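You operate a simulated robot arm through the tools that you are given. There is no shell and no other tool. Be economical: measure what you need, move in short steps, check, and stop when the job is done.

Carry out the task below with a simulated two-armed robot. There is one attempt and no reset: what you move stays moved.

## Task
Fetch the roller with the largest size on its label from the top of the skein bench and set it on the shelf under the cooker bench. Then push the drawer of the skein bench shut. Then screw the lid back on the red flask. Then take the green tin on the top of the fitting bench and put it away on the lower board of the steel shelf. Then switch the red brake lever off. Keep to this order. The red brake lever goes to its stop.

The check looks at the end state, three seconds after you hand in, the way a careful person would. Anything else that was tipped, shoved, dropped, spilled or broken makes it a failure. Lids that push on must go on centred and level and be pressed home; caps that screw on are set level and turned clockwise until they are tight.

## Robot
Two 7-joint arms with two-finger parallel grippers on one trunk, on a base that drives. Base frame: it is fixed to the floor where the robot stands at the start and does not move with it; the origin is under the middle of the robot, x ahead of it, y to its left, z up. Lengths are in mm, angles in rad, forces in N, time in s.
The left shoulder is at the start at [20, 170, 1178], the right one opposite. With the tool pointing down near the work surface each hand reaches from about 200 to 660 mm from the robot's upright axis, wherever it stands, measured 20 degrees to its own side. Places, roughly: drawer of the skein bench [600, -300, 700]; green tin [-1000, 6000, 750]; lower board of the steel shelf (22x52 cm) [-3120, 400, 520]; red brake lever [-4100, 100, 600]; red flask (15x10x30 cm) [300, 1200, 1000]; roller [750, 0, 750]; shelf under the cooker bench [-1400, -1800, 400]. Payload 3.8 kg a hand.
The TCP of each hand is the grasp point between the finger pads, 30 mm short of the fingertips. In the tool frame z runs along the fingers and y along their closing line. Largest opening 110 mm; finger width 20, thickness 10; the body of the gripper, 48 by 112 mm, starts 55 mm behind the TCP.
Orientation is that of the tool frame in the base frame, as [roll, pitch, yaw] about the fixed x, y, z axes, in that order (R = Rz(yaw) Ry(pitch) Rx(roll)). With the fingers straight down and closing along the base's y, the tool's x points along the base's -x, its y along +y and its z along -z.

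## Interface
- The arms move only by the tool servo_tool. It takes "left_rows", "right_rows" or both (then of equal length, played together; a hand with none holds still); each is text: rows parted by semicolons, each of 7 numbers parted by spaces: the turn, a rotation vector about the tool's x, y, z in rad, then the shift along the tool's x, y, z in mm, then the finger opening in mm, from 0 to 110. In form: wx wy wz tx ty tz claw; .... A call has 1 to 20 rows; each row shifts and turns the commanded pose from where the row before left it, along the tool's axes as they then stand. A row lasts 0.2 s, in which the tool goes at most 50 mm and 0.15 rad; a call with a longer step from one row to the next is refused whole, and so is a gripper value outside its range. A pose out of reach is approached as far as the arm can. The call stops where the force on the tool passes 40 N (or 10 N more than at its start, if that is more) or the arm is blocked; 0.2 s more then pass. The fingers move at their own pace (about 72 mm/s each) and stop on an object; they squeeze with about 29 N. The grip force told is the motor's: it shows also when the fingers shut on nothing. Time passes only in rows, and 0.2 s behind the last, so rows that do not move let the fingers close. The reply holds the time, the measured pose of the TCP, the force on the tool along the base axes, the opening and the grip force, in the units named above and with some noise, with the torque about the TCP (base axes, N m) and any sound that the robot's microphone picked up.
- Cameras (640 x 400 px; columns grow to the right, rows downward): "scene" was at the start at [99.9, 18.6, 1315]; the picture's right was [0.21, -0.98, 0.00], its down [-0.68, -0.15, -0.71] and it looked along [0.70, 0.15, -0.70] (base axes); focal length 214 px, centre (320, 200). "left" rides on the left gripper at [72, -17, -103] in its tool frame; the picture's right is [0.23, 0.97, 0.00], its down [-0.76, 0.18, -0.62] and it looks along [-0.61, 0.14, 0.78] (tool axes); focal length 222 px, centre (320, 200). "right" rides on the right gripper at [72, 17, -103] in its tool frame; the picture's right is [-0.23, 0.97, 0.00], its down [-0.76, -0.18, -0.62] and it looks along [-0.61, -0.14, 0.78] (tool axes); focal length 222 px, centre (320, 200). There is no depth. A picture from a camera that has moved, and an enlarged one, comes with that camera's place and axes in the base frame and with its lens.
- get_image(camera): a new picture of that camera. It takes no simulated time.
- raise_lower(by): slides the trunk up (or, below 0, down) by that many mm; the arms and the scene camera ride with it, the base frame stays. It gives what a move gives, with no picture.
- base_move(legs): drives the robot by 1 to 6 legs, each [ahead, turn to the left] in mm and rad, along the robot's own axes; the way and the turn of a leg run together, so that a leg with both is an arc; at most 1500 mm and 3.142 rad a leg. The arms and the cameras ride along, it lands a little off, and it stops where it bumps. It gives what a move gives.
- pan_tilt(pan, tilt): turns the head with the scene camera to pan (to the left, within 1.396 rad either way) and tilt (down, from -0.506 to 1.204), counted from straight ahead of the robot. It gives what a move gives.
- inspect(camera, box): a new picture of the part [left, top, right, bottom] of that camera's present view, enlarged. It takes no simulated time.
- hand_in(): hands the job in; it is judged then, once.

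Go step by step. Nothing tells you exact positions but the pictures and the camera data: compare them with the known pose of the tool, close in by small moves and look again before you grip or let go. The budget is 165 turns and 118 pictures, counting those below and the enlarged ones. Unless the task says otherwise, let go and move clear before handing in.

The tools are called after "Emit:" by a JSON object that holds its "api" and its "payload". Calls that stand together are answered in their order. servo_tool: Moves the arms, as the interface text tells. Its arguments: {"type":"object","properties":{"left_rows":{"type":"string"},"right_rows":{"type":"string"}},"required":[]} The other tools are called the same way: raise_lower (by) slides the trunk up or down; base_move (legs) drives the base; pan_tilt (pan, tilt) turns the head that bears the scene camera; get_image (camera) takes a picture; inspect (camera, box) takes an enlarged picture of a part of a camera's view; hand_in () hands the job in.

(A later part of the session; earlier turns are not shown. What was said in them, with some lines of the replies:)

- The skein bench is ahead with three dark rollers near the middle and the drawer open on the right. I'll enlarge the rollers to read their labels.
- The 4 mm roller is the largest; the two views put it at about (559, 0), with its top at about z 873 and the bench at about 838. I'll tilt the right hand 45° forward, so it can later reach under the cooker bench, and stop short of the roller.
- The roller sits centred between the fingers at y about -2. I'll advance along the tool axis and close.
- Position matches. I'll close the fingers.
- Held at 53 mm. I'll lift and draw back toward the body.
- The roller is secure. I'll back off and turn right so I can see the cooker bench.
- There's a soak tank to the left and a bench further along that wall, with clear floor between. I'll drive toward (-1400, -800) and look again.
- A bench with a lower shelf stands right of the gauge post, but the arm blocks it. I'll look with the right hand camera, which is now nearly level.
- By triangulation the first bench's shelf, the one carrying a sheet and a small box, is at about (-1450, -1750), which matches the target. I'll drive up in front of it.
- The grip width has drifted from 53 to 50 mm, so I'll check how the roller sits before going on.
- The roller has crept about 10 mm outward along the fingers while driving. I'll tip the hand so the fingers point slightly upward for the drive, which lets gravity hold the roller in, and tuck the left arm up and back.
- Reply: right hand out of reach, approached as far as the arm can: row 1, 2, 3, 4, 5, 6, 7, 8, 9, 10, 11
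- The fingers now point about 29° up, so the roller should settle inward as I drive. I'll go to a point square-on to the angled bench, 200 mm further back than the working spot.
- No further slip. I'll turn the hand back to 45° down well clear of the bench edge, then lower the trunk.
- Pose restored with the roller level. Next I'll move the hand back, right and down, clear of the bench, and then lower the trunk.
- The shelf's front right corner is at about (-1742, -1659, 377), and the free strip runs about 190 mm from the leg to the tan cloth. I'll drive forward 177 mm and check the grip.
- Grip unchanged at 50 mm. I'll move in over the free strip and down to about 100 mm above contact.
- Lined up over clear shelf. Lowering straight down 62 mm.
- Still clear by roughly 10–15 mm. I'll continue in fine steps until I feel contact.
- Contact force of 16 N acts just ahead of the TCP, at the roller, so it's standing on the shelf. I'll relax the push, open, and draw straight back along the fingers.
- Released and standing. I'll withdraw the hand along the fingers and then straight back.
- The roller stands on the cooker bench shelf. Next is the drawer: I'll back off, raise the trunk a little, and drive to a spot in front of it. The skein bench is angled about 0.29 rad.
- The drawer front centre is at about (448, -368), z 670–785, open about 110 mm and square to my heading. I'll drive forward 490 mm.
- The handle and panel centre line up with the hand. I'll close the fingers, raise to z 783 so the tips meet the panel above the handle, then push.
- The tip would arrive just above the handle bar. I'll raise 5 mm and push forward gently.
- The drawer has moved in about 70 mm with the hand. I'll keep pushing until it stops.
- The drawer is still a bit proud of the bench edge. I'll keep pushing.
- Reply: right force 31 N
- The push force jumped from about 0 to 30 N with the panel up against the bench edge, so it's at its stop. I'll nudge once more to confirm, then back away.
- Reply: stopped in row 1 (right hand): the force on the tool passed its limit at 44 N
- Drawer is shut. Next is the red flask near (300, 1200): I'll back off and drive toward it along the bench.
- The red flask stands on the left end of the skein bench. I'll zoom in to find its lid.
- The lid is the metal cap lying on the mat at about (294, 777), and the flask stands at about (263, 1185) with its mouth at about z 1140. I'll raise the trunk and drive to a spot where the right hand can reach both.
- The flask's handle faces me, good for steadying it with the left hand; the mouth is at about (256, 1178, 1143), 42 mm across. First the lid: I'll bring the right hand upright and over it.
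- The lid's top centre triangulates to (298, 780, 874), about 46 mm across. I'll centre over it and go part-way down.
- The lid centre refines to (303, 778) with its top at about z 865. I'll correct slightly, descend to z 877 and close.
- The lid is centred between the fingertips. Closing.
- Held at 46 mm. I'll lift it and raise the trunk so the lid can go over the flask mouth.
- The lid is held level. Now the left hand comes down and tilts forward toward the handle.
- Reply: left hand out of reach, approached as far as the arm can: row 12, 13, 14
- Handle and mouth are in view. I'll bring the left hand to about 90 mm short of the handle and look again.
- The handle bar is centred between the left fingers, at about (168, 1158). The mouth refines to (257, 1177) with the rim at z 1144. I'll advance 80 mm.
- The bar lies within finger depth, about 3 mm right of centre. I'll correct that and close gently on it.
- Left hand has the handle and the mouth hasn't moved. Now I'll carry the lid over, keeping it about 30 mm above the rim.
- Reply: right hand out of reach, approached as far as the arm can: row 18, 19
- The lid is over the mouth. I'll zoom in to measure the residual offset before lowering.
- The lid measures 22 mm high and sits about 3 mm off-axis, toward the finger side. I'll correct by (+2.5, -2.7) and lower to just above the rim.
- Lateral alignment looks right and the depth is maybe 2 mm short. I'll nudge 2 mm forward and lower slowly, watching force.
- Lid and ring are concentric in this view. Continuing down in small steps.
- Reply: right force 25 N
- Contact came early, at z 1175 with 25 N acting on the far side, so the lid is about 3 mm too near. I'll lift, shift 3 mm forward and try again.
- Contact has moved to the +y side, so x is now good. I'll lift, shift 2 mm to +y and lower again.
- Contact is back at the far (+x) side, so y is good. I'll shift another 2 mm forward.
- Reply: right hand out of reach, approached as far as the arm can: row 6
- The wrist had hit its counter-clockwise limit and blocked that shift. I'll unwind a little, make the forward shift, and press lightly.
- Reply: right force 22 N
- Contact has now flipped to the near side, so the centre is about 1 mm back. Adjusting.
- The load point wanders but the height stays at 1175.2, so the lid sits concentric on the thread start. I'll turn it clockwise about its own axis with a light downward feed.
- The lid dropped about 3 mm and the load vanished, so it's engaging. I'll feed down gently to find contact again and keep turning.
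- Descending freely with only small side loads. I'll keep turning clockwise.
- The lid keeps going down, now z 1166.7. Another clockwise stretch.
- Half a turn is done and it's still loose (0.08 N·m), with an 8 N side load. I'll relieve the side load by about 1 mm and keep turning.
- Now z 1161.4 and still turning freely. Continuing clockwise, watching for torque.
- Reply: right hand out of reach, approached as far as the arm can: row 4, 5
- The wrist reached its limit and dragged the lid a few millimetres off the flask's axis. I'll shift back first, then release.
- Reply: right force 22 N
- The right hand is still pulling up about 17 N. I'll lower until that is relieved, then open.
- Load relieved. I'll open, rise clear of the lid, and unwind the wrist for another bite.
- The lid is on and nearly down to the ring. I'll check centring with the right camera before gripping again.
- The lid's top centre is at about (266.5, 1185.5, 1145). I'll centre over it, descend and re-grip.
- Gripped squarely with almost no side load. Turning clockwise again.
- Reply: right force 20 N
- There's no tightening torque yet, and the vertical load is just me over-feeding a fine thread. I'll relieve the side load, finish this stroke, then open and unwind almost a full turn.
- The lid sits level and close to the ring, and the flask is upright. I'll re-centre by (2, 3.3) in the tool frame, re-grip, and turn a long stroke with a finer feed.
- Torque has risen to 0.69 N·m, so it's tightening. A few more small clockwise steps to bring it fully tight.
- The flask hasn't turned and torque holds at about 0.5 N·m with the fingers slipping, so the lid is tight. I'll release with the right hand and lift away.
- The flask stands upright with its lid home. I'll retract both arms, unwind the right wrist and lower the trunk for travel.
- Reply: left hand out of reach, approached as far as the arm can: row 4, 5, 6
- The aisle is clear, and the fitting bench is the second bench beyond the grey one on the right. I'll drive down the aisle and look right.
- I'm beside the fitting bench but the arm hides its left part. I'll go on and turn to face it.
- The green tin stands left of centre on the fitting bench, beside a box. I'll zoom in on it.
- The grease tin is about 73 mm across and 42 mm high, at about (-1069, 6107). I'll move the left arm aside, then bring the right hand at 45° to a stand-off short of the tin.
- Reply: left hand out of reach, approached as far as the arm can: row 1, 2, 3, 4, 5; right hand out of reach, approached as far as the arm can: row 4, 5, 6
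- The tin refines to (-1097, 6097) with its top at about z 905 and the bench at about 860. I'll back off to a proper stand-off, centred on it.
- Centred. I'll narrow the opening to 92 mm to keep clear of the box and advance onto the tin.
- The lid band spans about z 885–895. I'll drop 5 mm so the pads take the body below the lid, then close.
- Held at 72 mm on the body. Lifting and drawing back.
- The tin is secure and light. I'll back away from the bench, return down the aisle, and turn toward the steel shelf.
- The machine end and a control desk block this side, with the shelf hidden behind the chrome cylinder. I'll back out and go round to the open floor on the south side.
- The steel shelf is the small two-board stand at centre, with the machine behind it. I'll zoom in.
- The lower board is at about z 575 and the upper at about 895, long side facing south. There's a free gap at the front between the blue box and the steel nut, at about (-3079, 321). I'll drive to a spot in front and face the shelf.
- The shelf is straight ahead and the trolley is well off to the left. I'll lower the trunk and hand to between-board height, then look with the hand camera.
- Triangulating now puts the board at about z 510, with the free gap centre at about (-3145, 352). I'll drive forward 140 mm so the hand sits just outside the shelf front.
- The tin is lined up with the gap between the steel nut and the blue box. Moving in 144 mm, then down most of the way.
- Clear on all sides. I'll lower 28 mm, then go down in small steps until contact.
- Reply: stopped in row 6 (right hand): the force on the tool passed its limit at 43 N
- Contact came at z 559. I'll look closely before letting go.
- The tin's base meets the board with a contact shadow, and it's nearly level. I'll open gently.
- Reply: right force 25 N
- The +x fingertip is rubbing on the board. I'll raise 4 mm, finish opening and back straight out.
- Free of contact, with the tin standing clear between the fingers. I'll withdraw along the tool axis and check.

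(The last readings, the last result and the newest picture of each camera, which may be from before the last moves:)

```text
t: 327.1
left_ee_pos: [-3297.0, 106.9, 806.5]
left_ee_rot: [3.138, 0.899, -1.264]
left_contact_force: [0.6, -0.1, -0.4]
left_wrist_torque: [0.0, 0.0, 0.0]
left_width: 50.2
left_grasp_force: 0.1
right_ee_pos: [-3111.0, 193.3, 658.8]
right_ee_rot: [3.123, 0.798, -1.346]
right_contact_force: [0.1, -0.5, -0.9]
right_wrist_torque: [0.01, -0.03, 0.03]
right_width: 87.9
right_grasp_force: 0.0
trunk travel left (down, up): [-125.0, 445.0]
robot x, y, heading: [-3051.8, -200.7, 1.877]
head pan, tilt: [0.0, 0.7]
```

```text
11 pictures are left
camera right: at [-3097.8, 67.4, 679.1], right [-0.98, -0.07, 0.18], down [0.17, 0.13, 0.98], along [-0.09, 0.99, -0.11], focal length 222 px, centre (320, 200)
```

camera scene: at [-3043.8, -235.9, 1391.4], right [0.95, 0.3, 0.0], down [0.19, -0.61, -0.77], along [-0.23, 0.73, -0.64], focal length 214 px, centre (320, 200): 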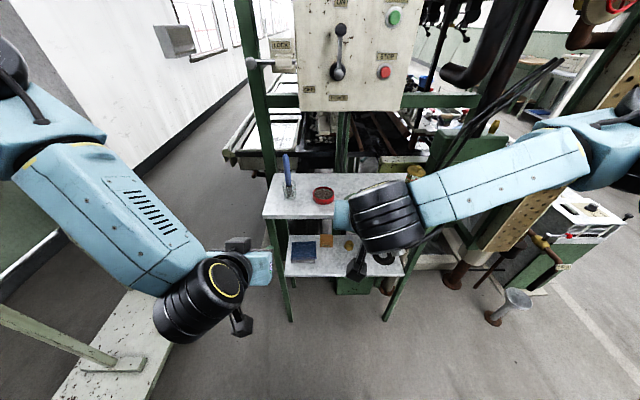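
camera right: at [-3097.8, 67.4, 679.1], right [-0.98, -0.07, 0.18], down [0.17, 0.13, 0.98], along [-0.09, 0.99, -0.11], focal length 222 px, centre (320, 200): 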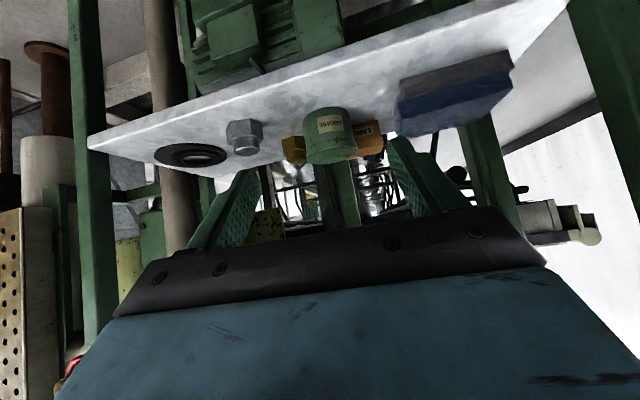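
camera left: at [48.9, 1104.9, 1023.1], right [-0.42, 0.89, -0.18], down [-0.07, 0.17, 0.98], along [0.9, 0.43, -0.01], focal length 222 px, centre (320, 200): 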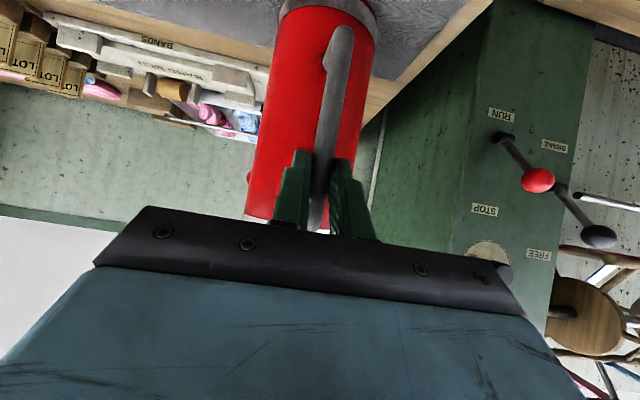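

The tin stands on the lower board. Last job is the red brake lever near (-4100, 100); I'll back off a little and look left.

Emit:
{"api": "base_move", "payload": {"legs": [[-250, 0]]}}

Emit:
{"api": "pan_tilt", "payload": {"pan": 0.95, "tilt": 0.3}}

Emit:
{"api": "get_image", "payload": {"camera": "scene"}}

```text
t: 328.9
left_ee_pos: [-3221.2, -129.9, 807.2]
left_ee_rot: [3.139, 0.899, -1.265]
left_contact_force: [0.6, -0.7, -0.3]
left_wrist_torque: [0.03, 0.04, 0.02]
left_width: 50.1
left_grasp_force: 0.1
right_ee_pos: [-3035.5, -45.9, 659.9]
right_ee_rot: [3.124, 0.797, -1.349]
right_contact_force: [-0.2, 0.7, -0.6]
right_wrist_torque: [-0.01, -0.02, 0.0]
right_width: 88.2
right_grasp_force: 0.1
trunk travel left (down, up): [-125.0, 445.0]
robot x, y, heading: [-2977.7, -445.0, 1.876]
head pan, tilt: [0.0, 0.7]
```

```text
t: 330.1
left_ee_pos: [-3220.7, -129.9, 806.5]
left_ee_rot: [3.14, 0.899, -1.267]
left_contact_force: [0.8, -0.3, 1.3]
left_wrist_torque: [-0.01, -0.03, 0.04]
left_width: 50.0
left_grasp_force: 0.1
right_ee_pos: [-3035.2, -45.1, 659.8]
right_ee_rot: [3.123, 0.796, -1.349]
right_contact_force: [0.6, -0.3, 1.0]
right_wrist_torque: [0.0, 0.01, -0.03]
right_width: 88.0
right_grasp_force: 0.1
trunk travel left (down, up): [-125.0, 445.0]
robot x, y, heading: [-2978.4, -441.8, 1.875]
head pan, tilt: [0.949, 0.3]
```

```text
10 pictures are left
camera scene: at [-3073.6, -392.9, 1207.5], right [0.31, 0.95, 0.0], down [0.28, -0.09, -0.96], along [-0.91, 0.3, -0.3], focal length 214 px, centre (320, 200)
```

scene: 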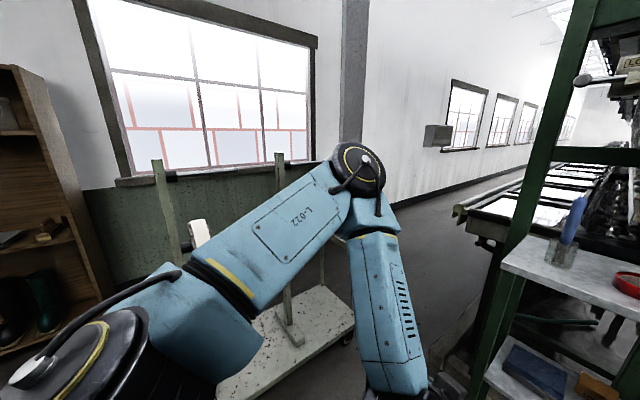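

The lever should be on or behind that trolley, hidden by my left arm. I'll turn to face it.

Emit:
{"api": "base_move", "payload": {"legs": [[0, 0.78]]}}

Emit:
{"api": "pan_tilt", "payload": {"pan": 0.0, "tilt": 0.45}}

Emit:
{"api": "get_image", "payload": {"camera": "scene"}}

```text
t: 332.6
left_ee_pos: [-3370.0, -389.6, 806.0]
left_ee_rot: [3.138, 0.898, -0.49]
left_contact_force: [1.1, 0.8, -0.1]
left_wrist_torque: [0.0, -0.02, -0.01]
left_width: 50.2
left_grasp_force: 0.1
right_ee_pos: [-3298.1, -198.7, 657.8]
right_ee_rot: [3.123, 0.798, -0.573]
right_contact_force: [-0.7, -0.4, -0.2]
right_wrist_torque: [-0.01, 0.0, 0.01]
right_width: 87.9
right_grasp_force: 0.0
trunk travel left (down, up): [-125.0, 445.0]
robot x, y, heading: [-2977.0, -441.6, 2.651]
head pan, tilt: [0.949, 0.3]
```

```text
t: 333.8
left_ee_pos: [-3369.9, -389.9, 806.3]
left_ee_rot: [3.138, 0.9, -0.491]
left_contact_force: [0.6, 0.7, -0.8]
left_wrist_torque: [-0.02, 0.02, 0.02]
left_width: 50.1
left_grasp_force: 0.0
right_ee_pos: [-3298.7, -199.6, 658.4]
right_ee_rot: [3.122, 0.797, -0.575]
right_contact_force: [-0.2, 0.5, -1.5]
right_wrist_torque: [-0.05, -0.04, 0.02]
right_width: 88.0
right_grasp_force: 0.0
trunk travel left (down, up): [-125.0, 445.0]
robot x, y, heading: [-2981.0, -443.0, 2.655]
head pan, tilt: [0.0, 0.45]
```

```text
9 pictures are left
camera scene: at [-3078.2, -388.9, 1193.6], right [0.47, 0.88, 0.0], down [0.38, -0.2, -0.9], along [-0.79, 0.42, -0.44], focal length 214 px, centre (320, 200)
```

scene: 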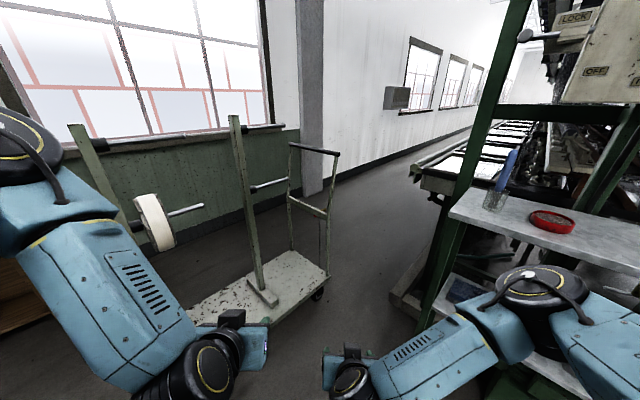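

No red lever is obvious yet. I'll enlarge the trolley's right end, where it should project.

Emit:
{"api": "inspect", "payload": {"camera": "scene", "box": [230, 130, 430, 320]}}

```text
2.11 times, centred on (330, 225) of scene
camera zoom: at [-3078.2, -388.9, 1193.6], right [0.47, 0.88, 0.0], down [0.38, -0.2, -0.9], along [-0.79, 0.42, -0.44], focal length 452 px, centre (299, 147)
```

zoom: 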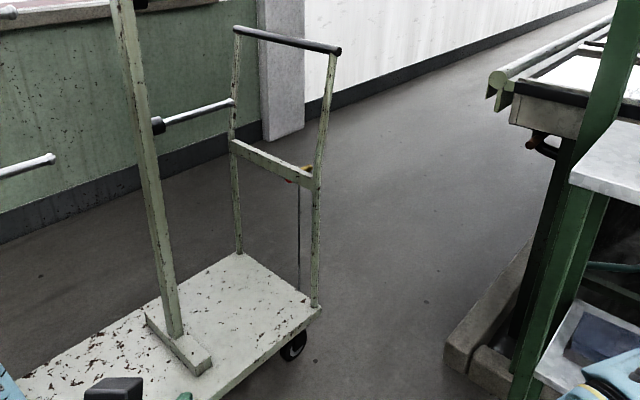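

A brake linkage rod and bracket sit on the far side of the trolley's push frame, near its right post (about (-3930, 90, 640)). I'll raise the trunk, pull the left hand back, and drive nearer on the east side for a better look.

Emit:
{"api": "servo_tool", "payload": {"left_rows": "0 0 0 -9 0 -42 50; 0 0 0 -9 0 -42 50; 0 0 0 -9 0 -42 50; 0 0 0 0 0 0 50", "right_rows": "0 0 0 0 0 -35 0; 0 0 0 0 0 -35 0; 0 0 0 0 0 -35 0; 0 0 0 0 0 0 0"}}

Emit:
{"api": "raise_lower", "payload": {"by": 200}}

Emit:
{"api": "base_move", "payload": {"legs": [[0, -0.07], [470, 0], [0, 0.2]]}}

Emit:
{"api": "pan_tilt", "payload": {"pan": -0.1, "tilt": 0.75}}

Emit:
{"api": "get_image", "payload": {"camera": "scene"}}

```text
t: 334.8
left_ee_pos: [-3338.8, -347.4, 887.5]
left_ee_rot: [3.137, 0.898, -0.489]
left_contact_force: [0.1, 0.1, 0.5]
left_wrist_torque: [0.0, 0.0, 0.01]
left_width: 50.1
left_grasp_force: 0.0
left hand out of reach, approached as far as the arm can: row 1, 2, 3
right_ee_pos: [-3233.6, -238.8, 732.4]
right_ee_rot: [3.123, 0.797, -0.575]
right_contact_force: [0.4, -0.8, 0.4]
right_wrist_torque: [-0.01, 0.02, 0.0]
right_width: 0.0
right_grasp_force: 29.2
trunk travel left (down, up): [-125.0, 445.0]
robot x, y, heading: [-2974.2, -446.0, 2.654]
head pan, tilt: [0.0, 0.45]
```

```text
t: 337.0
left_ee_pos: [-3337.4, -346.8, 1086.4]
left_ee_rot: [3.137, 0.898, -0.49]
left_contact_force: [0.1, 0.2, 0.2]
left_wrist_torque: [-0.01, 0.01, 0.0]
left_width: 49.7
left_grasp_force: 0.1
right_ee_pos: [-3233.3, -238.8, 932.0]
right_ee_rot: [3.124, 0.798, -0.575]
right_contact_force: [-0.9, 0.2, -0.1]
right_wrist_torque: [0.0, -0.03, 0.0]
right_width: 0.0
right_grasp_force: 29.0
trunk travel left (down, up): [-325.0, 245.0]
robot x, y, heading: [-2976.3, -444.4, 2.648]
head pan, tilt: [0.0, 0.45]
```

```text
t: 341.0
left_ee_pos: [-3745.3, -144.8, 1086.3]
left_ee_rot: [3.139, 0.896, -0.363]
left_contact_force: [-0.3, -0.4, -0.5]
left_wrist_torque: [-0.01, 0.02, 0.0]
left_width: 50.0
left_grasp_force: 0.0
right_ee_pos: [-3655.2, -24.5, 932.0]
right_ee_rot: [3.123, 0.798, -0.445]
right_contact_force: [-0.6, 0.2, -1.3]
right_wrist_torque: [0.02, 0.01, -0.01]
right_width: 0.1
right_grasp_force: 28.9
trunk travel left (down, up): [-325.0, 245.0]
robot x, y, heading: [-3375.4, -195.9, 2.779]
head pan, tilt: [0.0, 0.45]
```

```text
t: 341.8
left_ee_pos: [-3745.9, -145.0, 1086.7]
left_ee_rot: [3.137, 0.899, -0.361]
left_contact_force: [0.4, 0.4, 0.0]
left_wrist_torque: [0.01, 0.0, 0.02]
left_width: 49.9
left_grasp_force: 0.0
right_ee_pos: [-3654.3, -22.8, 932.2]
right_ee_rot: [3.124, 0.798, -0.446]
right_contact_force: [-0.2, -0.1, -0.1]
right_wrist_torque: [-0.02, 0.01, -0.01]
right_width: 0.0
right_grasp_force: 29.2
trunk travel left (down, up): [-325.0, 245.0]
robot x, y, heading: [-3375.0, -194.2, 2.782]
head pan, tilt: [-0.099, 0.75]
```

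```text
7 pictures are left
camera scene: at [-3470.0, -148.2, 1367.2], right [0.44, 0.9, 0.0], down [0.61, -0.3, -0.73], along [-0.66, 0.33, -0.68], focal length 214 px, centre (320, 200)
```

scene: 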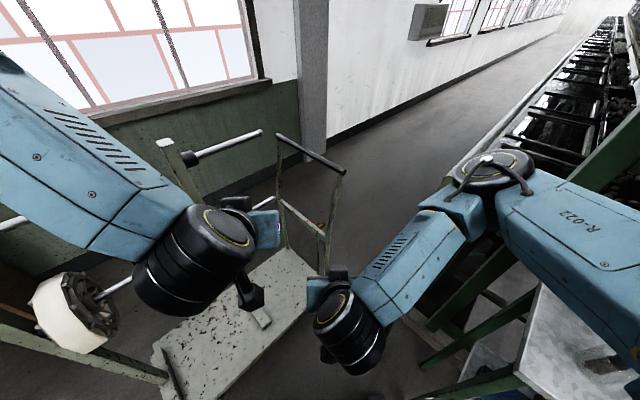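

Emit:
{"api": "inspect", "payload": {"camera": "scene", "box": [255, 125, 375, 290]}}

```text
2.42 times, centred on (315, 208) of scene
camera zoom: at [-3470.0, -148.2, 1367.2], right [0.44, 0.9, 0.0], down [0.61, -0.3, -0.73], along [-0.66, 0.33, -0.68], focal length 520 px, centre (332, 182)
```

zoom: 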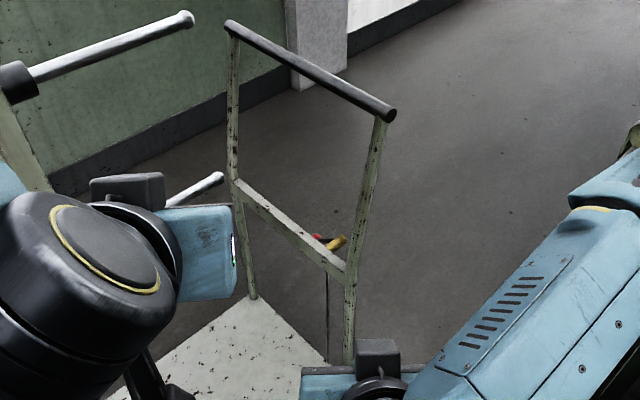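

A red piece and a yellow pivot show just behind the crossbar, at about (-4040, 140, 620). I'll swing the right hand out to the north side, upright, so its camera looks at the lever.

Emit:
{"api": "servo_tool", "payload": {"right_rows": "0 0.133 0 0 0 0 0; 0 0.133 0 0 0 0 0; 0 0.133 0 0 0 0 0; 0 0.133 0 0 0 0 0; 0 0.133 0 0 0 0 0; 0 0.133 0 0 0 0 0; 0 0 -0.141 0 0 0 0; 0 0 -0.141 0 0 0 0; 0 0 -0.141 0 0 0 0; 0 0 -0.141 0 0 0 0; 0 0 -0.141 0 0 0 0; 0 0 -0.141 0 0 0 0; 0 0 -0.141 0 0 0 0; 0 0 0 0 0 0 0"}}

Emit:
{"api": "servo_tool", "payload": {"right_rows": "0 0 0 -3 -37 0 0; 0 0 0 -3 -37 0 0; 0 0 0 -3 -37 0 0; 0 0 0 -3 -37 0 0; 0 0 0 -3 -37 0 0; 0 0 0 -3 -37 0 0; 0 0 0 -3 -37 0 0; 0 0 0 -3 -37 0 0; 0 0 0 -3 -37 0 0; 0 0 0 0 0 0 0"}}

```text
t: 344.8
left_ee_pos: [-3744.3, -144.3, 1087.1]
left_ee_rot: [3.137, 0.897, -0.36]
left_contact_force: [-0.4, -0.1, 0.3]
left_wrist_torque: [0.0, -0.03, 0.0]
left_width: 50.3
left_grasp_force: 0.0
right_ee_pos: [-3655.6, -22.7, 931.8]
right_ee_rot: [3.134, 0.011, 0.558]
right_contact_force: [-1.5, 0.3, 0.1]
right_wrist_torque: [-0.03, 0.0, -0.02]
right_width: 0.1
right_grasp_force: 28.9
trunk travel left (down, up): [-325.0, 245.0]
robot x, y, heading: [-3375.4, -195.7, 2.783]
head pan, tilt: [-0.099, 0.75]
```

```text
t: 347.0
left_ee_pos: [-3744.8, -144.2, 1087.0]
left_ee_rot: [3.136, 0.898, -0.36]
left_contact_force: [-0.3, 0.4, -0.2]
left_wrist_torque: [-0.02, 0.01, 0.02]
left_width: 50.4
left_grasp_force: 0.1
right_ee_pos: [-3757.4, 117.0, 931.2]
right_ee_rot: [3.134, 0.011, 0.555]
right_contact_force: [-0.1, -0.5, 0.3]
right_wrist_torque: [0.01, 0.02, -0.03]
right_width: 0.1
right_grasp_force: 28.9
right hand out of reach, approached as far as the arm can: row 5, 6, 7, 8, 9
trunk travel left (down, up): [-325.0, 245.0]
robot x, y, heading: [-3374.2, -193.6, 2.783]
head pan, tilt: [-0.099, 0.75]
```

Emit:
{"api": "get_image", "payload": {"camera": "right"}}

```text
5 pictures are left
camera right: at [-3685.6, 140.9, 1032.8], right [0.32, -0.95, 0.01], down [-0.74, -0.24, 0.63], along [-0.59, -0.21, -0.78], focal length 222 px, centre (320, 200)
```

right: 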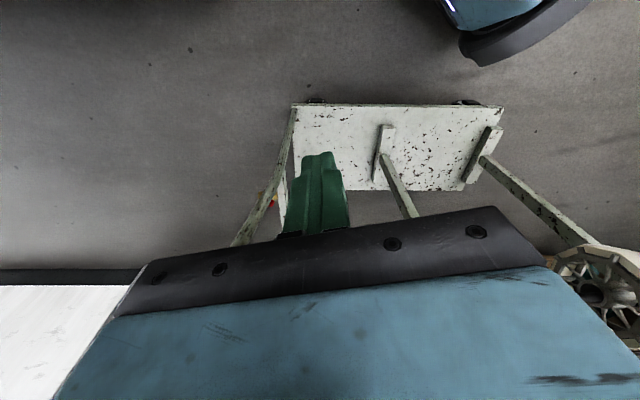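

Emit:
{"api": "inspect", "payload": {"camera": "right", "box": [225, 95, 325, 250]}}

```text
2.58 times, centred on (275, 172) of right
camera zoom: at [-3685.6, 140.9, 1032.8], right [0.32, -0.95, 0.01], down [-0.74, -0.24, 0.63], along [-0.59, -0.21, -0.78], focal length 573 px, centre (436, 271)
```

zoom: 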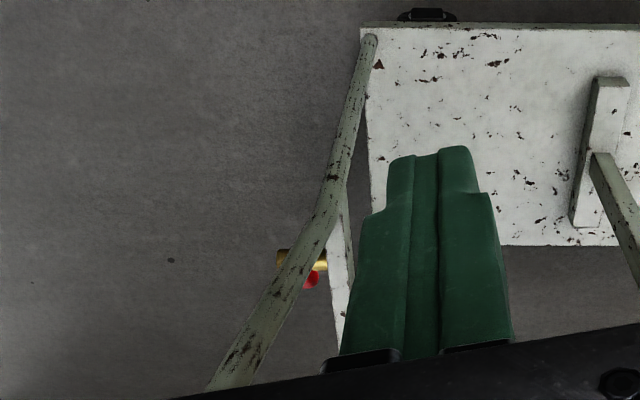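

The lever is mounted on the frame's north face and points down-west, seen end-on from here, so I must work from the north side. I'll tuck the right hand, raise the trunk above the trolley's posts, and drive round the trolley's south and west sides.

Emit:
{"api": "servo_tool", "payload": {"right_rows": "0 0 0 3 37 0 0; 0 0 0 3 37 0 0; 0 0 0 3 37 0 0; 0 0 0 3 37 0 0; 0 0 0.141 0 0 0 0; 0 0 0.141 0 0 0 0; 0 0 0.141 0 0 0 0; 0 0 0.141 0 0 0 0; 0 0 0.141 0 0 0 0; 0 0 0.141 0 0 0 0; 0 0 0.141 0 0 0 0; 0 0 0 20 0 0 0; 0 0 0 20 0 0 0; 0 0 0 20 0 0 0; 0 0 0 20 0 0 0; 0 0 0 0 0 0 0"}}

Emit:
{"api": "raise_lower", "payload": {"by": 230}}

Emit:
{"api": "base_move", "payload": {"legs": [[-700, 0], [0, 0.887], [1500, 0], [298, 0], [0, -1.805]]}}

```text
t: 350.4
left_ee_pos: [-3744.6, -144.8, 1086.8]
left_ee_rot: [3.137, 0.897, -0.36]
left_contact_force: [-1.1, 0.1, 0.0]
left_wrist_torque: [0.0, 0.01, 0.0]
left_width: 50.1
left_grasp_force: 0.0
right_ee_pos: [-3596.9, -38.3, 931.3]
right_ee_rot: [3.129, 0.001, -0.432]
right_contact_force: [1.0, 0.4, -1.2]
right_wrist_torque: [0.01, 0.01, 0.0]
right_width: 0.0
right_grasp_force: 29.1
trunk travel left (down, up): [-325.0, 245.0]
robot x, y, heading: [-3375.1, -192.3, 2.776]
head pan, tilt: [-0.099, 0.75]
```

```text
t: 352.8
left_ee_pos: [-3745.7, -145.3, 1317.3]
left_ee_rot: [3.137, 0.899, -0.362]
left_contact_force: [0.6, 0.4, -0.1]
left_wrist_torque: [0.0, 0.03, 0.02]
left_width: 50.2
left_grasp_force: 0.0
right_ee_pos: [-3596.9, -38.0, 1160.7]
right_ee_rot: [3.13, 0.001, -0.433]
right_contact_force: [0.4, -1.3, 0.3]
right_wrist_torque: [0.01, -0.01, 0.02]
right_width: 0.0
right_grasp_force: 29.2
trunk travel left (down, up): [-555.0, 15.0]
robot x, y, heading: [-3376.1, -192.5, 2.777]
head pan, tilt: [-0.099, 0.75]
```

```text
t: 367.2
left_ee_pos: [-4449.7, -1571.6, 1317.4]
left_ee_rot: [3.134, 0.898, 0.544]
left_contact_force: [-0.3, 0.5, 0.0]
left_wrist_torque: [-0.01, -0.03, 0.0]
left_width: 50.2
left_grasp_force: 0.0
right_ee_pos: [-4432.7, -1381.7, 1161.8]
right_ee_rot: [3.123, -0.01, 0.502]
right_contact_force: [-0.1, 0.1, -0.4]
right_wrist_torque: [-0.02, -0.02, 0.0]
right_width: 0.0
right_grasp_force: 28.8
trunk travel left (down, up): [-555.0, 15.0]
robot x, y, heading: [-4182.0, -1313.1, -2.604]
head pan, tilt: [-0.099, 0.75]
stopped in leg 4: the robot was blocked; the commanded pose is now the measured one
```

The base was stopped by something about 300 mm short of the corner. I'll back away a little and look.

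Emit:
{"api": "base_move", "payload": {"legs": [[-120, 0]]}}

Emit:
{"api": "pan_tilt", "payload": {"pan": 0.0, "tilt": 0.6}}

Emit:
{"api": "get_image", "payload": {"camera": "scene"}}

```text
t: 368.4
left_ee_pos: [-4351.1, -1512.1, 1314.8]
left_ee_rot: [3.137, 0.898, 0.545]
left_contact_force: [0.6, -0.5, 1.3]
left_wrist_torque: [-0.01, -0.03, 0.01]
left_width: 50.2
left_grasp_force: 0.0
right_ee_pos: [-4333.3, -1324.8, 1160.7]
right_ee_rot: [3.127, -0.012, 0.5]
right_contact_force: [-0.5, 0.3, 0.5]
right_wrist_torque: [0.0, -0.02, 0.01]
right_width: 0.0
right_grasp_force: 29.3
trunk travel left (down, up): [-555.0, 15.0]
robot x, y, heading: [-4082.1, -1252.8, -2.6]
head pan, tilt: [-0.099, 0.75]
```

```text
t: 369.1
left_ee_pos: [-4350.4, -1512.2, 1317.4]
left_ee_rot: [3.136, 0.896, 0.544]
left_contact_force: [0.4, -0.5, -0.5]
left_wrist_torque: [-0.01, -0.02, -0.04]
left_width: 50.0
left_grasp_force: 0.0
right_ee_pos: [-4332.9, -1322.9, 1161.4]
right_ee_rot: [3.126, -0.009, 0.5]
right_contact_force: [-0.1, 0.5, 0.3]
right_wrist_torque: [0.0, 0.04, 0.01]
right_width: 0.0
right_grasp_force: 28.8
trunk travel left (down, up): [-555.0, 15.0]
robot x, y, heading: [-4079.3, -1248.2, -2.596]
head pan, tilt: [0.0, 0.6]
```

```text
3 pictures are left
camera scene: at [-4176.3, -1305.8, 1610.0], right [-0.52, 0.86, 0.0], down [0.48, 0.29, -0.83], along [-0.71, -0.43, -0.56], focal length 214 px, centre (320, 200)
```

scene: 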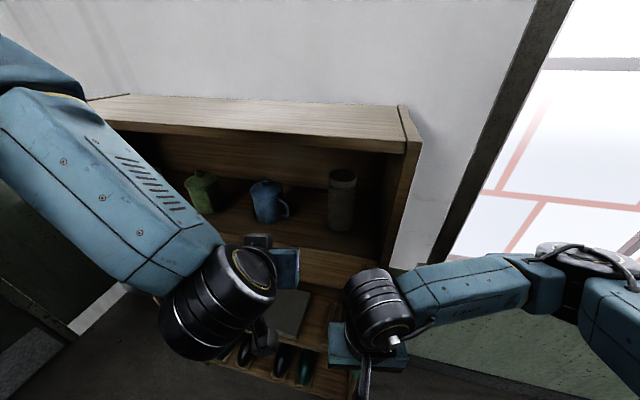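

I was nudging the front of the boot cabinet, which looks undisturbed. I'll turn north-west here and pass midway between the trolley and the wall.

Emit:
{"api": "base_move", "payload": {"legs": [[0, -1.376], [588, 0], [0, -0.446], [1340, 0]]}}

```text
t: 383.4
left_ee_pos: [-5086.7, 761.6, 1317.3]
left_ee_rot: [3.136, 0.897, -1.248]
left_contact_force: [0.4, 0.5, -0.2]
left_wrist_torque: [0.01, 0.0, -0.01]
left_width: 50.0
left_grasp_force: 0.0
right_ee_pos: [-4905.7, 702.6, 1161.8]
right_ee_rot: [3.126, -0.01, -1.294]
right_contact_force: [0.0, 0.1, -0.3]
right_wrist_torque: [0.01, -0.02, 0.01]
right_width: 0.0
right_grasp_force: 29.3
trunk travel left (down, up): [-555.0, 15.0]
robot x, y, heading: [-4893.3, 444.1, 1.888]
head pan, tilt: [0.0, 0.6]
```

Passed cleanly. Now east into position north of the trolley, facing it, then lower the trunk.

Emit:
{"api": "base_move", "payload": {"legs": [[0, -1.593], [619, 0], [0, -1.572]]}}

Emit:
{"api": "raise_lower", "payload": {"by": -400}}

Emit:
{"api": "pan_tilt", "payload": {"pan": 0.2, "tilt": 0.75}}

```text
t: 394.5
left_ee_pos: [-4108.4, 302.7, 1316.0]
left_ee_rot: [3.138, 0.898, 1.896]
left_contact_force: [0.3, -0.3, 0.3]
left_wrist_torque: [0.01, -0.03, 0.02]
left_width: 50.1
left_grasp_force: 0.1
right_ee_pos: [-4289.4, 359.5, 1161.6]
right_ee_rot: [3.126, -0.01, 1.849]
right_contact_force: [0.3, -0.6, 0.4]
right_wrist_torque: [0.02, -0.04, -0.04]
right_width: 0.0
right_grasp_force: 28.9
trunk travel left (down, up): [-555.0, 15.0]
robot x, y, heading: [-4307.3, 621.8, -1.25]
head pan, tilt: [0.0, 0.6]
```

```text
t: 398.3
left_ee_pos: [-4108.8, 303.3, 914.9]
left_ee_rot: [3.136, 0.896, 1.896]
left_contact_force: [0.0, 0.1, -0.1]
left_wrist_torque: [0.01, 0.0, 0.04]
left_width: 50.1
left_grasp_force: 0.1
right_ee_pos: [-4288.7, 361.6, 761.0]
right_ee_rot: [3.126, -0.012, 1.85]
right_contact_force: [0.2, 0.3, -0.5]
right_wrist_torque: [0.0, -0.03, 0.03]
right_width: 0.2
right_grasp_force: 29.0
trunk travel left (down, up): [-155.0, 415.0]
robot x, y, heading: [-4304.9, 619.8, -1.246]
head pan, tilt: [0.0, 0.6]
```

```text
t: 399.0
left_ee_pos: [-4108.6, 303.2, 915.9]
left_ee_rot: [3.137, 0.898, 1.894]
left_contact_force: [-0.3, 0.1, 0.1]
left_wrist_torque: [0.02, -0.01, -0.02]
left_width: 50.2
left_grasp_force: 0.0
right_ee_pos: [-4287.9, 360.9, 761.2]
right_ee_rot: [3.126, -0.011, 1.849]
right_contact_force: [0.2, 0.0, 0.7]
right_wrist_torque: [0.01, 0.01, -0.02]
right_width: 0.0
right_grasp_force: 28.8
trunk travel left (down, up): [-155.0, 415.0]
robot x, y, heading: [-4304.5, 620.9, -1.252]
head pan, tilt: [0.201, 0.75]
```

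In position: the lever should be about 540 mm ahead and 124 mm left. My hands would block the view, so I'll spread them aside first.

Emit:
{"api": "servo_tool", "payload": {"left_rows": "0 0 0 0 36 0 50; 0 0 0 0 36 0 50; 0 0 0 0 36 0 50; 0 0 0 0 36 0 50; 0 0 0 0 0 0 50", "right_rows": "0 0 0 0 -35 0 0; 0 0 0 0 -35 0 0; 0 0 0 0 -30 0 0; 0 0 0 0 -30 0 0; 0 0 0 0 0 0 0"}}

Emit:
{"api": "inspect", "payload": {"camera": "scene", "box": [240, 160, 400, 310]}}

```text
t: 400.2
left_ee_pos: [-3974.5, 295.3, 911.4]
left_ee_rot: [3.136, 0.897, 1.896]
left_contact_force: [0.3, 0.2, -0.7]
left_wrist_torque: [-0.02, -0.02, 0.01]
left_width: 50.0
left_grasp_force: 0.1
left hand out of reach, approached as far as the arm can: row 1, 2, 3, 4
right_ee_pos: [-4415.5, 325.2, 758.5]
right_ee_rot: [3.124, -0.011, 1.852]
right_contact_force: [-0.2, 1.1, -0.4]
right_wrist_torque: [0.01, -0.01, -0.02]
right_width: 0.1
right_grasp_force: 28.7
trunk travel left (down, up): [-155.0, 415.0]
robot x, y, heading: [-4305.1, 618.5, -1.248]
head pan, tilt: [0.201, 0.75]
```

```text
2.67 times, centred on (320, 235) of scene
camera zoom: at [-4258.4, 530.9, 1197.1], right [-0.87, -0.5, 0.0], down [-0.34, 0.59, -0.73], along [0.37, -0.63, -0.68], focal length 572 px, centre (320, 107)
```

zoom: 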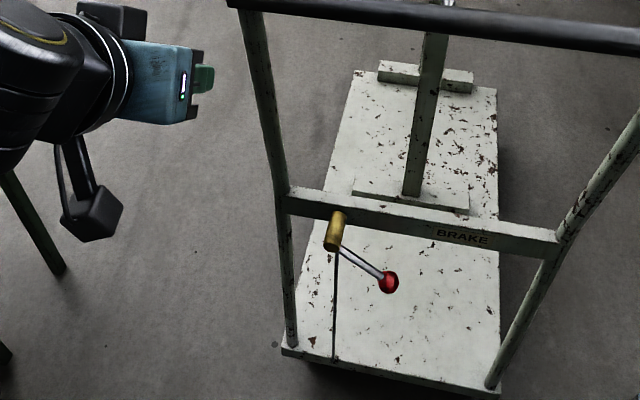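

Now it's clear: brass pivot left, silver arm pointing down-right to a red knob, and a "BRAKE" label on the crossbar. I'll enlarge once to read any ON/OFF marks.

Emit:
{"api": "inspect", "payload": {"camera": "scene", "box": [314, 228, 398, 280]}}

```text
7.62 times, centred on (356, 254) of scene
camera zoom: at [-4258.4, 530.9, 1197.1], right [-0.87, -0.5, 0.0], down [-0.34, 0.59, -0.73], along [0.37, -0.63, -0.68], focal length 1634 px, centre (46, -211)
```

zoom: 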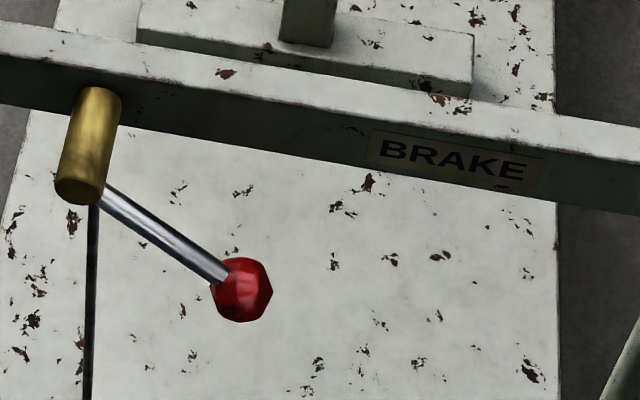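

No ON/OFF marks, so it must swing away from its present stop. I place the hub at about (-4061, 168, 578) and the knob at about (-4136, 146, 513), about 40° below horizontal. I'll bring the right hand, fingers closed and nearly level, in front of it.

Emit:
{"api": "servo_tool", "payload": {"right_rows": "0 0 0 -21.5 33.6 9.7 0; 0 0 0 -21.5 33.6 9.7 0; 0 0 0 -21.5 33.6 9.7 0; 0 0 0 -21.5 33.6 9.7 0; 0 0 0 -21.5 33.6 9.7 0; 0 0 0 -21.5 33.6 9.7 0; 0 -0.133 0 0 0 0 0; 0 -0.133 0 0 0 0 0; 0 -0.133 0 0 0 0 0; 0 -0.133 0 0 0 0 0; 0 -0.133 0 0 0 0 0; 0 -0.133 0 0 0 0 0; 0 -0.133 0 0 0 0 0; 0 -0.133 0 0 0 0 0; 0 -0.133 0 0 0 0 0; 0 0 0 0 0 0 0"}}

```text
t: 403.6
left_ee_pos: [-3976.4, 294.6, 910.1]
left_ee_rot: [3.138, 0.896, 1.898]
left_contact_force: [0.4, -0.4, -0.2]
left_wrist_torque: [-0.02, 0.0, 0.0]
left_width: 49.9
left_grasp_force: 0.0
right_ee_pos: [-4184.1, 257.0, 701.9]
right_ee_rot: [3.097, 1.188, 1.808]
right_contact_force: [0.1, 0.8, 1.0]
right_wrist_torque: [0.04, 0.04, 0.0]
right_width: 0.0
right_grasp_force: 28.9
trunk travel left (down, up): [-155.0, 415.0]
robot x, y, heading: [-4307.8, 623.6, -1.251]
head pan, tilt: [0.201, 0.75]
```

Orientation good. I'll lower to z about 488 and move forward so the fingertips pass under the silver arm, halfway between hub and knob.

Emit:
{"api": "servo_tool", "payload": {"right_rows": "0 0 0 39.5 0 16 0; 0 0 0 39.5 0 16 0; 0 0 0 39.5 0 16 0; 0 0 0 39.5 0 16 0; 0 0 0 39.5 0 16 0; 0 0 0 0 18 0 0; 0 0 0 0 18 0 0; 0 0 0 0 17 0 0; 0 0 0 -11.2 0 28 0; 0 0 0 -11.2 0 28 0; 0 0 0 -11.2 0 28 0; 0 0 0 -3 0 7.5 0; 0 0 0 0 0 0 0"}}

```text
t: 406.0
left_ee_pos: [-3976.5, 295.8, 912.7]
left_ee_rot: [3.134, 0.898, 1.895]
left_contact_force: [0.5, 0.2, 0.1]
left_wrist_torque: [0.02, -0.01, -0.02]
left_width: 49.9
left_grasp_force: 0.1
right_ee_pos: [-4073.2, 197.5, 604.2]
right_ee_rot: [3.114, 1.187, 1.809]
right_contact_force: [-6.8, 14.1, 13.2]
right_wrist_torque: [-0.12, 0.01, -0.08]
right_width: 0.0
right_grasp_force: 28.8
right hand out of reach, approached as far as the arm can: row 2, 3, 4, 5, 7, 8
trunk travel left (down, up): [-155.0, 415.0]
robot x, y, heading: [-4305.8, 621.5, -1.249]
head pan, tilt: [0.201, 0.75]
stopped in row 11 (right hand): the force on the tool passed its limit at 81 N (the readings are from after the stop); the commanded pose is now the measured one
```

The arm couldn't get that low and the fingertips met the brass hub. I'll back off at once and use the trunk to gain height range instead.

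Emit:
{"api": "servo_tool", "payload": {"right_rows": "0 0 0 4 0 -10 0; 0 0 0 11 0 -28 0; 0 0 0 11 0 -28 0; 0 0 0 11 0 -28 0; 0 0 0 0 0 0 0"}}

Emit:
{"api": "raise_lower", "payload": {"by": -120}}

```text
t: 407.2
left_ee_pos: [-3976.2, 295.1, 911.4]
left_ee_rot: [3.136, 0.894, 1.897]
left_contact_force: [-0.4, 0.4, 0.1]
left_wrist_torque: [0.0, 0.0, 0.02]
left_width: 50.0
left_grasp_force: 0.1
right_ee_pos: [-4104.8, 283.9, 606.3]
right_ee_rot: [3.125, 1.196, 1.804]
right_contact_force: [0.2, -0.9, 0.0]
right_wrist_torque: [-0.01, 0.0, -0.01]
right_width: 0.0
right_grasp_force: 28.4
trunk travel left (down, up): [-155.0, 415.0]
robot x, y, heading: [-4304.5, 622.3, -1.249]
head pan, tilt: [0.201, 0.75]
```

```text
t: 408.7
left_ee_pos: [-3976.1, 294.5, 791.1]
left_ee_rot: [3.137, 0.895, 1.897]
left_contact_force: [-0.5, 0.2, 0.2]
left_wrist_torque: [0.02, -0.01, -0.02]
left_width: 50.1
left_grasp_force: 0.1
right_ee_pos: [-4105.2, 285.7, 482.5]
right_ee_rot: [3.134, 1.188, 1.814]
right_contact_force: [0.2, -0.1, -0.6]
right_wrist_torque: [-0.01, -0.02, 0.02]
right_width: 0.0
right_grasp_force: 29.4
trunk travel left (down, up): [-35.0, 535.0]
robot x, y, heading: [-4305.5, 619.4, -1.245]
head pan, tilt: [0.201, 0.75]
```

Now at z 482 and clear. I'll shift 30 mm right and slide forward under the arm.

Emit:
{"api": "servo_tool", "payload": {"right_rows": "0 0 0 0 -15 0 0; 0 0 0 0 -15.5 0 0; 0 0 0 0 0 0 0; 0 0 0 -7.5 0 18.6 0; 0 0 0 -7.5 0 18.6 0; 0 0 0 -7.5 0 18.6 0; 0 0 0 -7.5 0 18.6 0; 0 0 0 -5.6 0 13.9 0; 0 0 0 -5.6 0 13.9 0; 0 0 0 0 0 0 0"}}

```text
t: 410.9
left_ee_pos: [-3974.8, 294.2, 791.1]
left_ee_rot: [3.135, 0.896, 1.897]
left_contact_force: [0.0, 0.5, -0.5]
left_wrist_torque: [0.0, 0.02, -0.01]
left_width: 50.1
left_grasp_force: 0.0
right_ee_pos: [-4097.7, 180.6, 485.5]
right_ee_rot: [3.11, 1.183, 1.807]
right_contact_force: [0.6, -0.1, -0.4]
right_wrist_torque: [0.0, 0.04, 0.01]
right_width: 0.0
right_grasp_force: 29.2
trunk travel left (down, up): [-35.0, 535.0]
robot x, y, heading: [-4305.0, 621.4, -1.242]
head pan, tilt: [0.201, 0.75]
```

Emit:
{"api": "servo_tool", "payload": {"right_rows": "0 0 0 0 -12 0 0; 0 0 0 -4.3 0 10.8 0; 0 0 0 0 0 0 0; 0 0 0 -7.4 0 -3 0; 0 0 0 -7.4 0 -3 0; 0 0 0 -7.4 0 -3 0; 0 0 0 -5.6 0 -2.3 0; 0 0 0 0 0 0 0"}}

```text
t: 412.7
left_ee_pos: [-3976.4, 293.8, 791.8]
left_ee_rot: [3.137, 0.895, 1.897]
left_contact_force: [-0.9, 0.3, 0.2]
left_wrist_torque: [0.0, 0.01, 0.0]
left_width: 50.3
left_grasp_force: 0.0
right_ee_pos: [-4108.4, 165.8, 513.0]
right_ee_rot: [3.112, 1.184, 1.805]
right_contact_force: [-0.5, 0.1, -0.5]
right_wrist_torque: [0.01, -0.03, -0.01]
right_width: 0.1
right_grasp_force: 29.2
trunk travel left (down, up): [-35.0, 535.0]
robot x, y, heading: [-4305.0, 621.4, -1.25]
head pan, tilt: [0.201, 0.75]
```

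No contact yet. Continuing the lift.

Emit:
{"api": "servo_tool", "payload": {"right_rows": "0 0 0 -5.6 0 -2.3 0; 0 0 0 -5.6 0 -2.3 0; 0 0 0 -5.6 0 -2.3 0; 0 0 0 -5.6 0 -2.3 0; 0 0 0 -5.6 0 -2.3 0; 0 0 0 0 0 0 0"}}

```text
t: 414.1
left_ee_pos: [-3975.3, 294.2, 791.1]
left_ee_rot: [3.136, 0.895, 1.896]
left_contact_force: [-0.5, 0.2, 0.4]
left_wrist_torque: [-0.01, -0.03, 0.02]
left_width: 50.0
left_grasp_force: 0.1
right_ee_pos: [-4108.8, 166.8, 545.0]
right_ee_rot: [3.112, 1.183, 1.805]
right_contact_force: [-2.3, 1.1, -3.1]
right_wrist_torque: [0.05, -0.02, 0.0]
right_width: 0.0
right_grasp_force: 29.5
trunk travel left (down, up): [-35.0, 535.0]
robot x, y, heading: [-4306.9, 619.2, -1.247]
head pan, tilt: [0.201, 0.75]
```

A light contact force (about 4 N) shows the lever is following upward. Keep lifting.

Emit:
{"api": "servo_tool", "payload": {"right_rows": "0 0 0 -5.6 0 -2.3 0; 0 0 0 -5.6 0 -2.3 0; 0 0 0 -5.6 0 -2.3 0; 0 0 0 -5.6 0 -2.3 0; 0 0 0 -5.6 0 -2.3 0; 0 0 0 -5.6 0 -2.3 0; 0 0 0 0 0 0 0"}}

```text
t: 415.7
left_ee_pos: [-3975.7, 293.0, 790.7]
left_ee_rot: [3.135, 0.895, 1.898]
left_contact_force: [-1.4, 0.0, -0.1]
left_wrist_torque: [-0.03, 0.0, -0.01]
left_width: 49.9
left_grasp_force: 0.1
right_ee_pos: [-4108.7, 167.3, 580.4]
right_ee_rot: [3.107, 1.183, 1.805]
right_contact_force: [1.8, 4.0, -3.6]
right_wrist_torque: [-0.01, 0.03, 0.08]
right_width: 0.0
right_grasp_force: 28.6
trunk travel left (down, up): [-35.0, 535.0]
robot x, y, heading: [-4307.9, 622.8, -1.25]
head pan, tilt: [0.201, 0.75]
```

Emit:
{"api": "servo_tool", "payload": {"right_rows": "0 0 0 -5 0 -3.5 0; 0 0 0 -5.6 0 -2.3 0; 0 0 0 -5.6 0 -2.3 0; 0 0 0 -5.6 0 -2.3 0; 0 0 0 -5.6 0 -2.3 0; 0 0 0 -5.6 0 -2.3 0; 0 0 0 0 0 0 0"}}

```text
t: 416.8
left_ee_pos: [-3976.0, 295.4, 790.7]
left_ee_rot: [3.136, 0.896, 1.895]
left_contact_force: [0.1, 0.2, 1.2]
left_wrist_torque: [0.05, 0.0, 0.0]
left_width: 50.5
left_grasp_force: 0.0
right_ee_pos: [-4115.1, 171.8, 600.0]
right_ee_rot: [3.126, 1.165, 1.822]
right_contact_force: [-5.6, 1.6, -2.1]
right_wrist_torque: [0.04, 0.02, -0.06]
right_width: 0.0
right_grasp_force: 29.0
trunk travel left (down, up): [-35.0, 535.0]
robot x, y, heading: [-4305.3, 619.8, -1.248]
head pan, tilt: [0.201, 0.75]
stopped in row 5 (right hand): the force on the tool passed its limit at 45 N (the readings are from after the stop); the commanded pose is now the measured one
```

The upward push hit a hard stop (45 N) with the arm about 35° above horizontal. I'll press once more to confirm, then lower slightly and back out.

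Emit:
{"api": "servo_tool", "payload": {"right_rows": "0 0 0 -2.8 0 -1.1 0; 0 0 0 -2.8 0 -1.1 0; 0 0 0 -2.8 0 -1.1 0; 0 0 0 0 0 0 0"}}

Emit:
{"api": "servo_tool", "payload": {"right_rows": "0 0 0 5.6 0 2.3 0; 0 0 0 5.6 0 2.3 0; 0 0 0 11 0 -28 0; 0 0 0 11 0 -28 0; 0 0 0 11 -20 -28 0; 0 0 0 11 -30 -28 0; 0 0 0 0 -30 0 0; 0 0 0 0 -30 0 0; 0 0 0 0 0 0 0"}}

Emit:
{"api": "inspect", "payload": {"camera": "scene", "box": [260, 130, 420, 290]}}

```text
t: 417.6
left_ee_pos: [-3976.4, 294.1, 791.3]
left_ee_rot: [3.133, 0.896, 1.894]
left_contact_force: [0.3, -0.4, 0.1]
left_wrist_torque: [-0.01, 0.0, -0.01]
left_width: 50.3
left_grasp_force: 0.0
right_ee_pos: [-4114.6, 172.2, 603.5]
right_ee_rot: [3.139, 1.151, 1.832]
right_contact_force: [-4.2, 2.2, -3.1]
right_wrist_torque: [0.05, 0.03, -0.02]
right_width: 0.0
right_grasp_force: 28.8
trunk travel left (down, up): [-35.0, 535.0]
robot x, y, heading: [-4305.7, 623.6, -1.252]
head pan, tilt: [0.201, 0.75]
stopped in row 3 (right hand): the force on the tool passed its limit at 43 N (the readings are from after the stop); the commanded pose is now the measured one
```

```text
t: 419.6
left_ee_pos: [-3975.5, 294.3, 791.7]
left_ee_rot: [3.134, 0.895, 1.896]
left_contact_force: [-0.1, -1.0, -0.2]
left_wrist_torque: [0.01, -0.01, 0.03]
left_width: 50.3
left_grasp_force: 0.0
right_ee_pos: [-4252.6, 259.8, 597.0]
right_ee_rot: [3.134, 1.151, 1.832]
right_contact_force: [0.9, -0.3, -0.1]
right_wrist_torque: [0.04, -0.01, 0.0]
right_width: 0.0
right_grasp_force: 29.0
trunk travel left (down, up): [-35.0, 535.0]
robot x, y, heading: [-4305.7, 622.6, -1.244]
head pan, tilt: [0.201, 0.75]
```

```text
2.50 times, centred on (340, 210) of scene
camera zoom: at [-4258.5, 530.9, 1077.1], right [-0.87, -0.5, 0.0], down [-0.34, 0.59, -0.73], along [0.37, -0.63, -0.68], focal length 536 px, centre (270, 175)
```

zoom: 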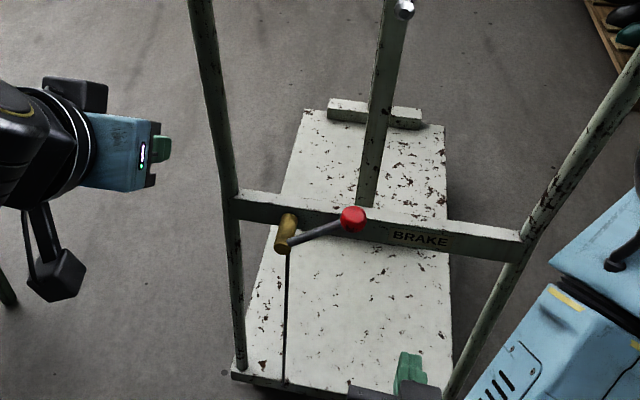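

The lever now stands about 36° above horizontal, at its other stop, and the trolley hasn't shifted noticeably. Both hands are clear and all five jobs are done in order, so I'm handing in.

Emit:
{"api": "hand_in", "payload": {}}

```text
The job is handed in.
```

I did all five jobs in order and handed the job in; no result came back. The two I'm least sure of are the brake lever and a bump into the boot cabinet.

- **Roller:** the 4 mm roller stands on the shelf under the cooker bench.
- **Drawer:** the skein bench drawer is shut against its stop.
- **Flask:** the lid is screwed on tight. The flask stands upright but may have shifted a few millimetres while I turned the lid.
- **Tin:** the green grease tin stands on the lower board of the steel shelf.
- **Lever:** the red brake lever is at its upper stop. It had no ON/OFF marks, so I assumed off was the stop opposite where it started. My fingers hit the lever's hub once at about 81 N; the trolley showed no clear movement afterwards.
- **Cabinet:** the base bumped the boot cabinet on the way to the lever. What I could see of it looked undisturbed.
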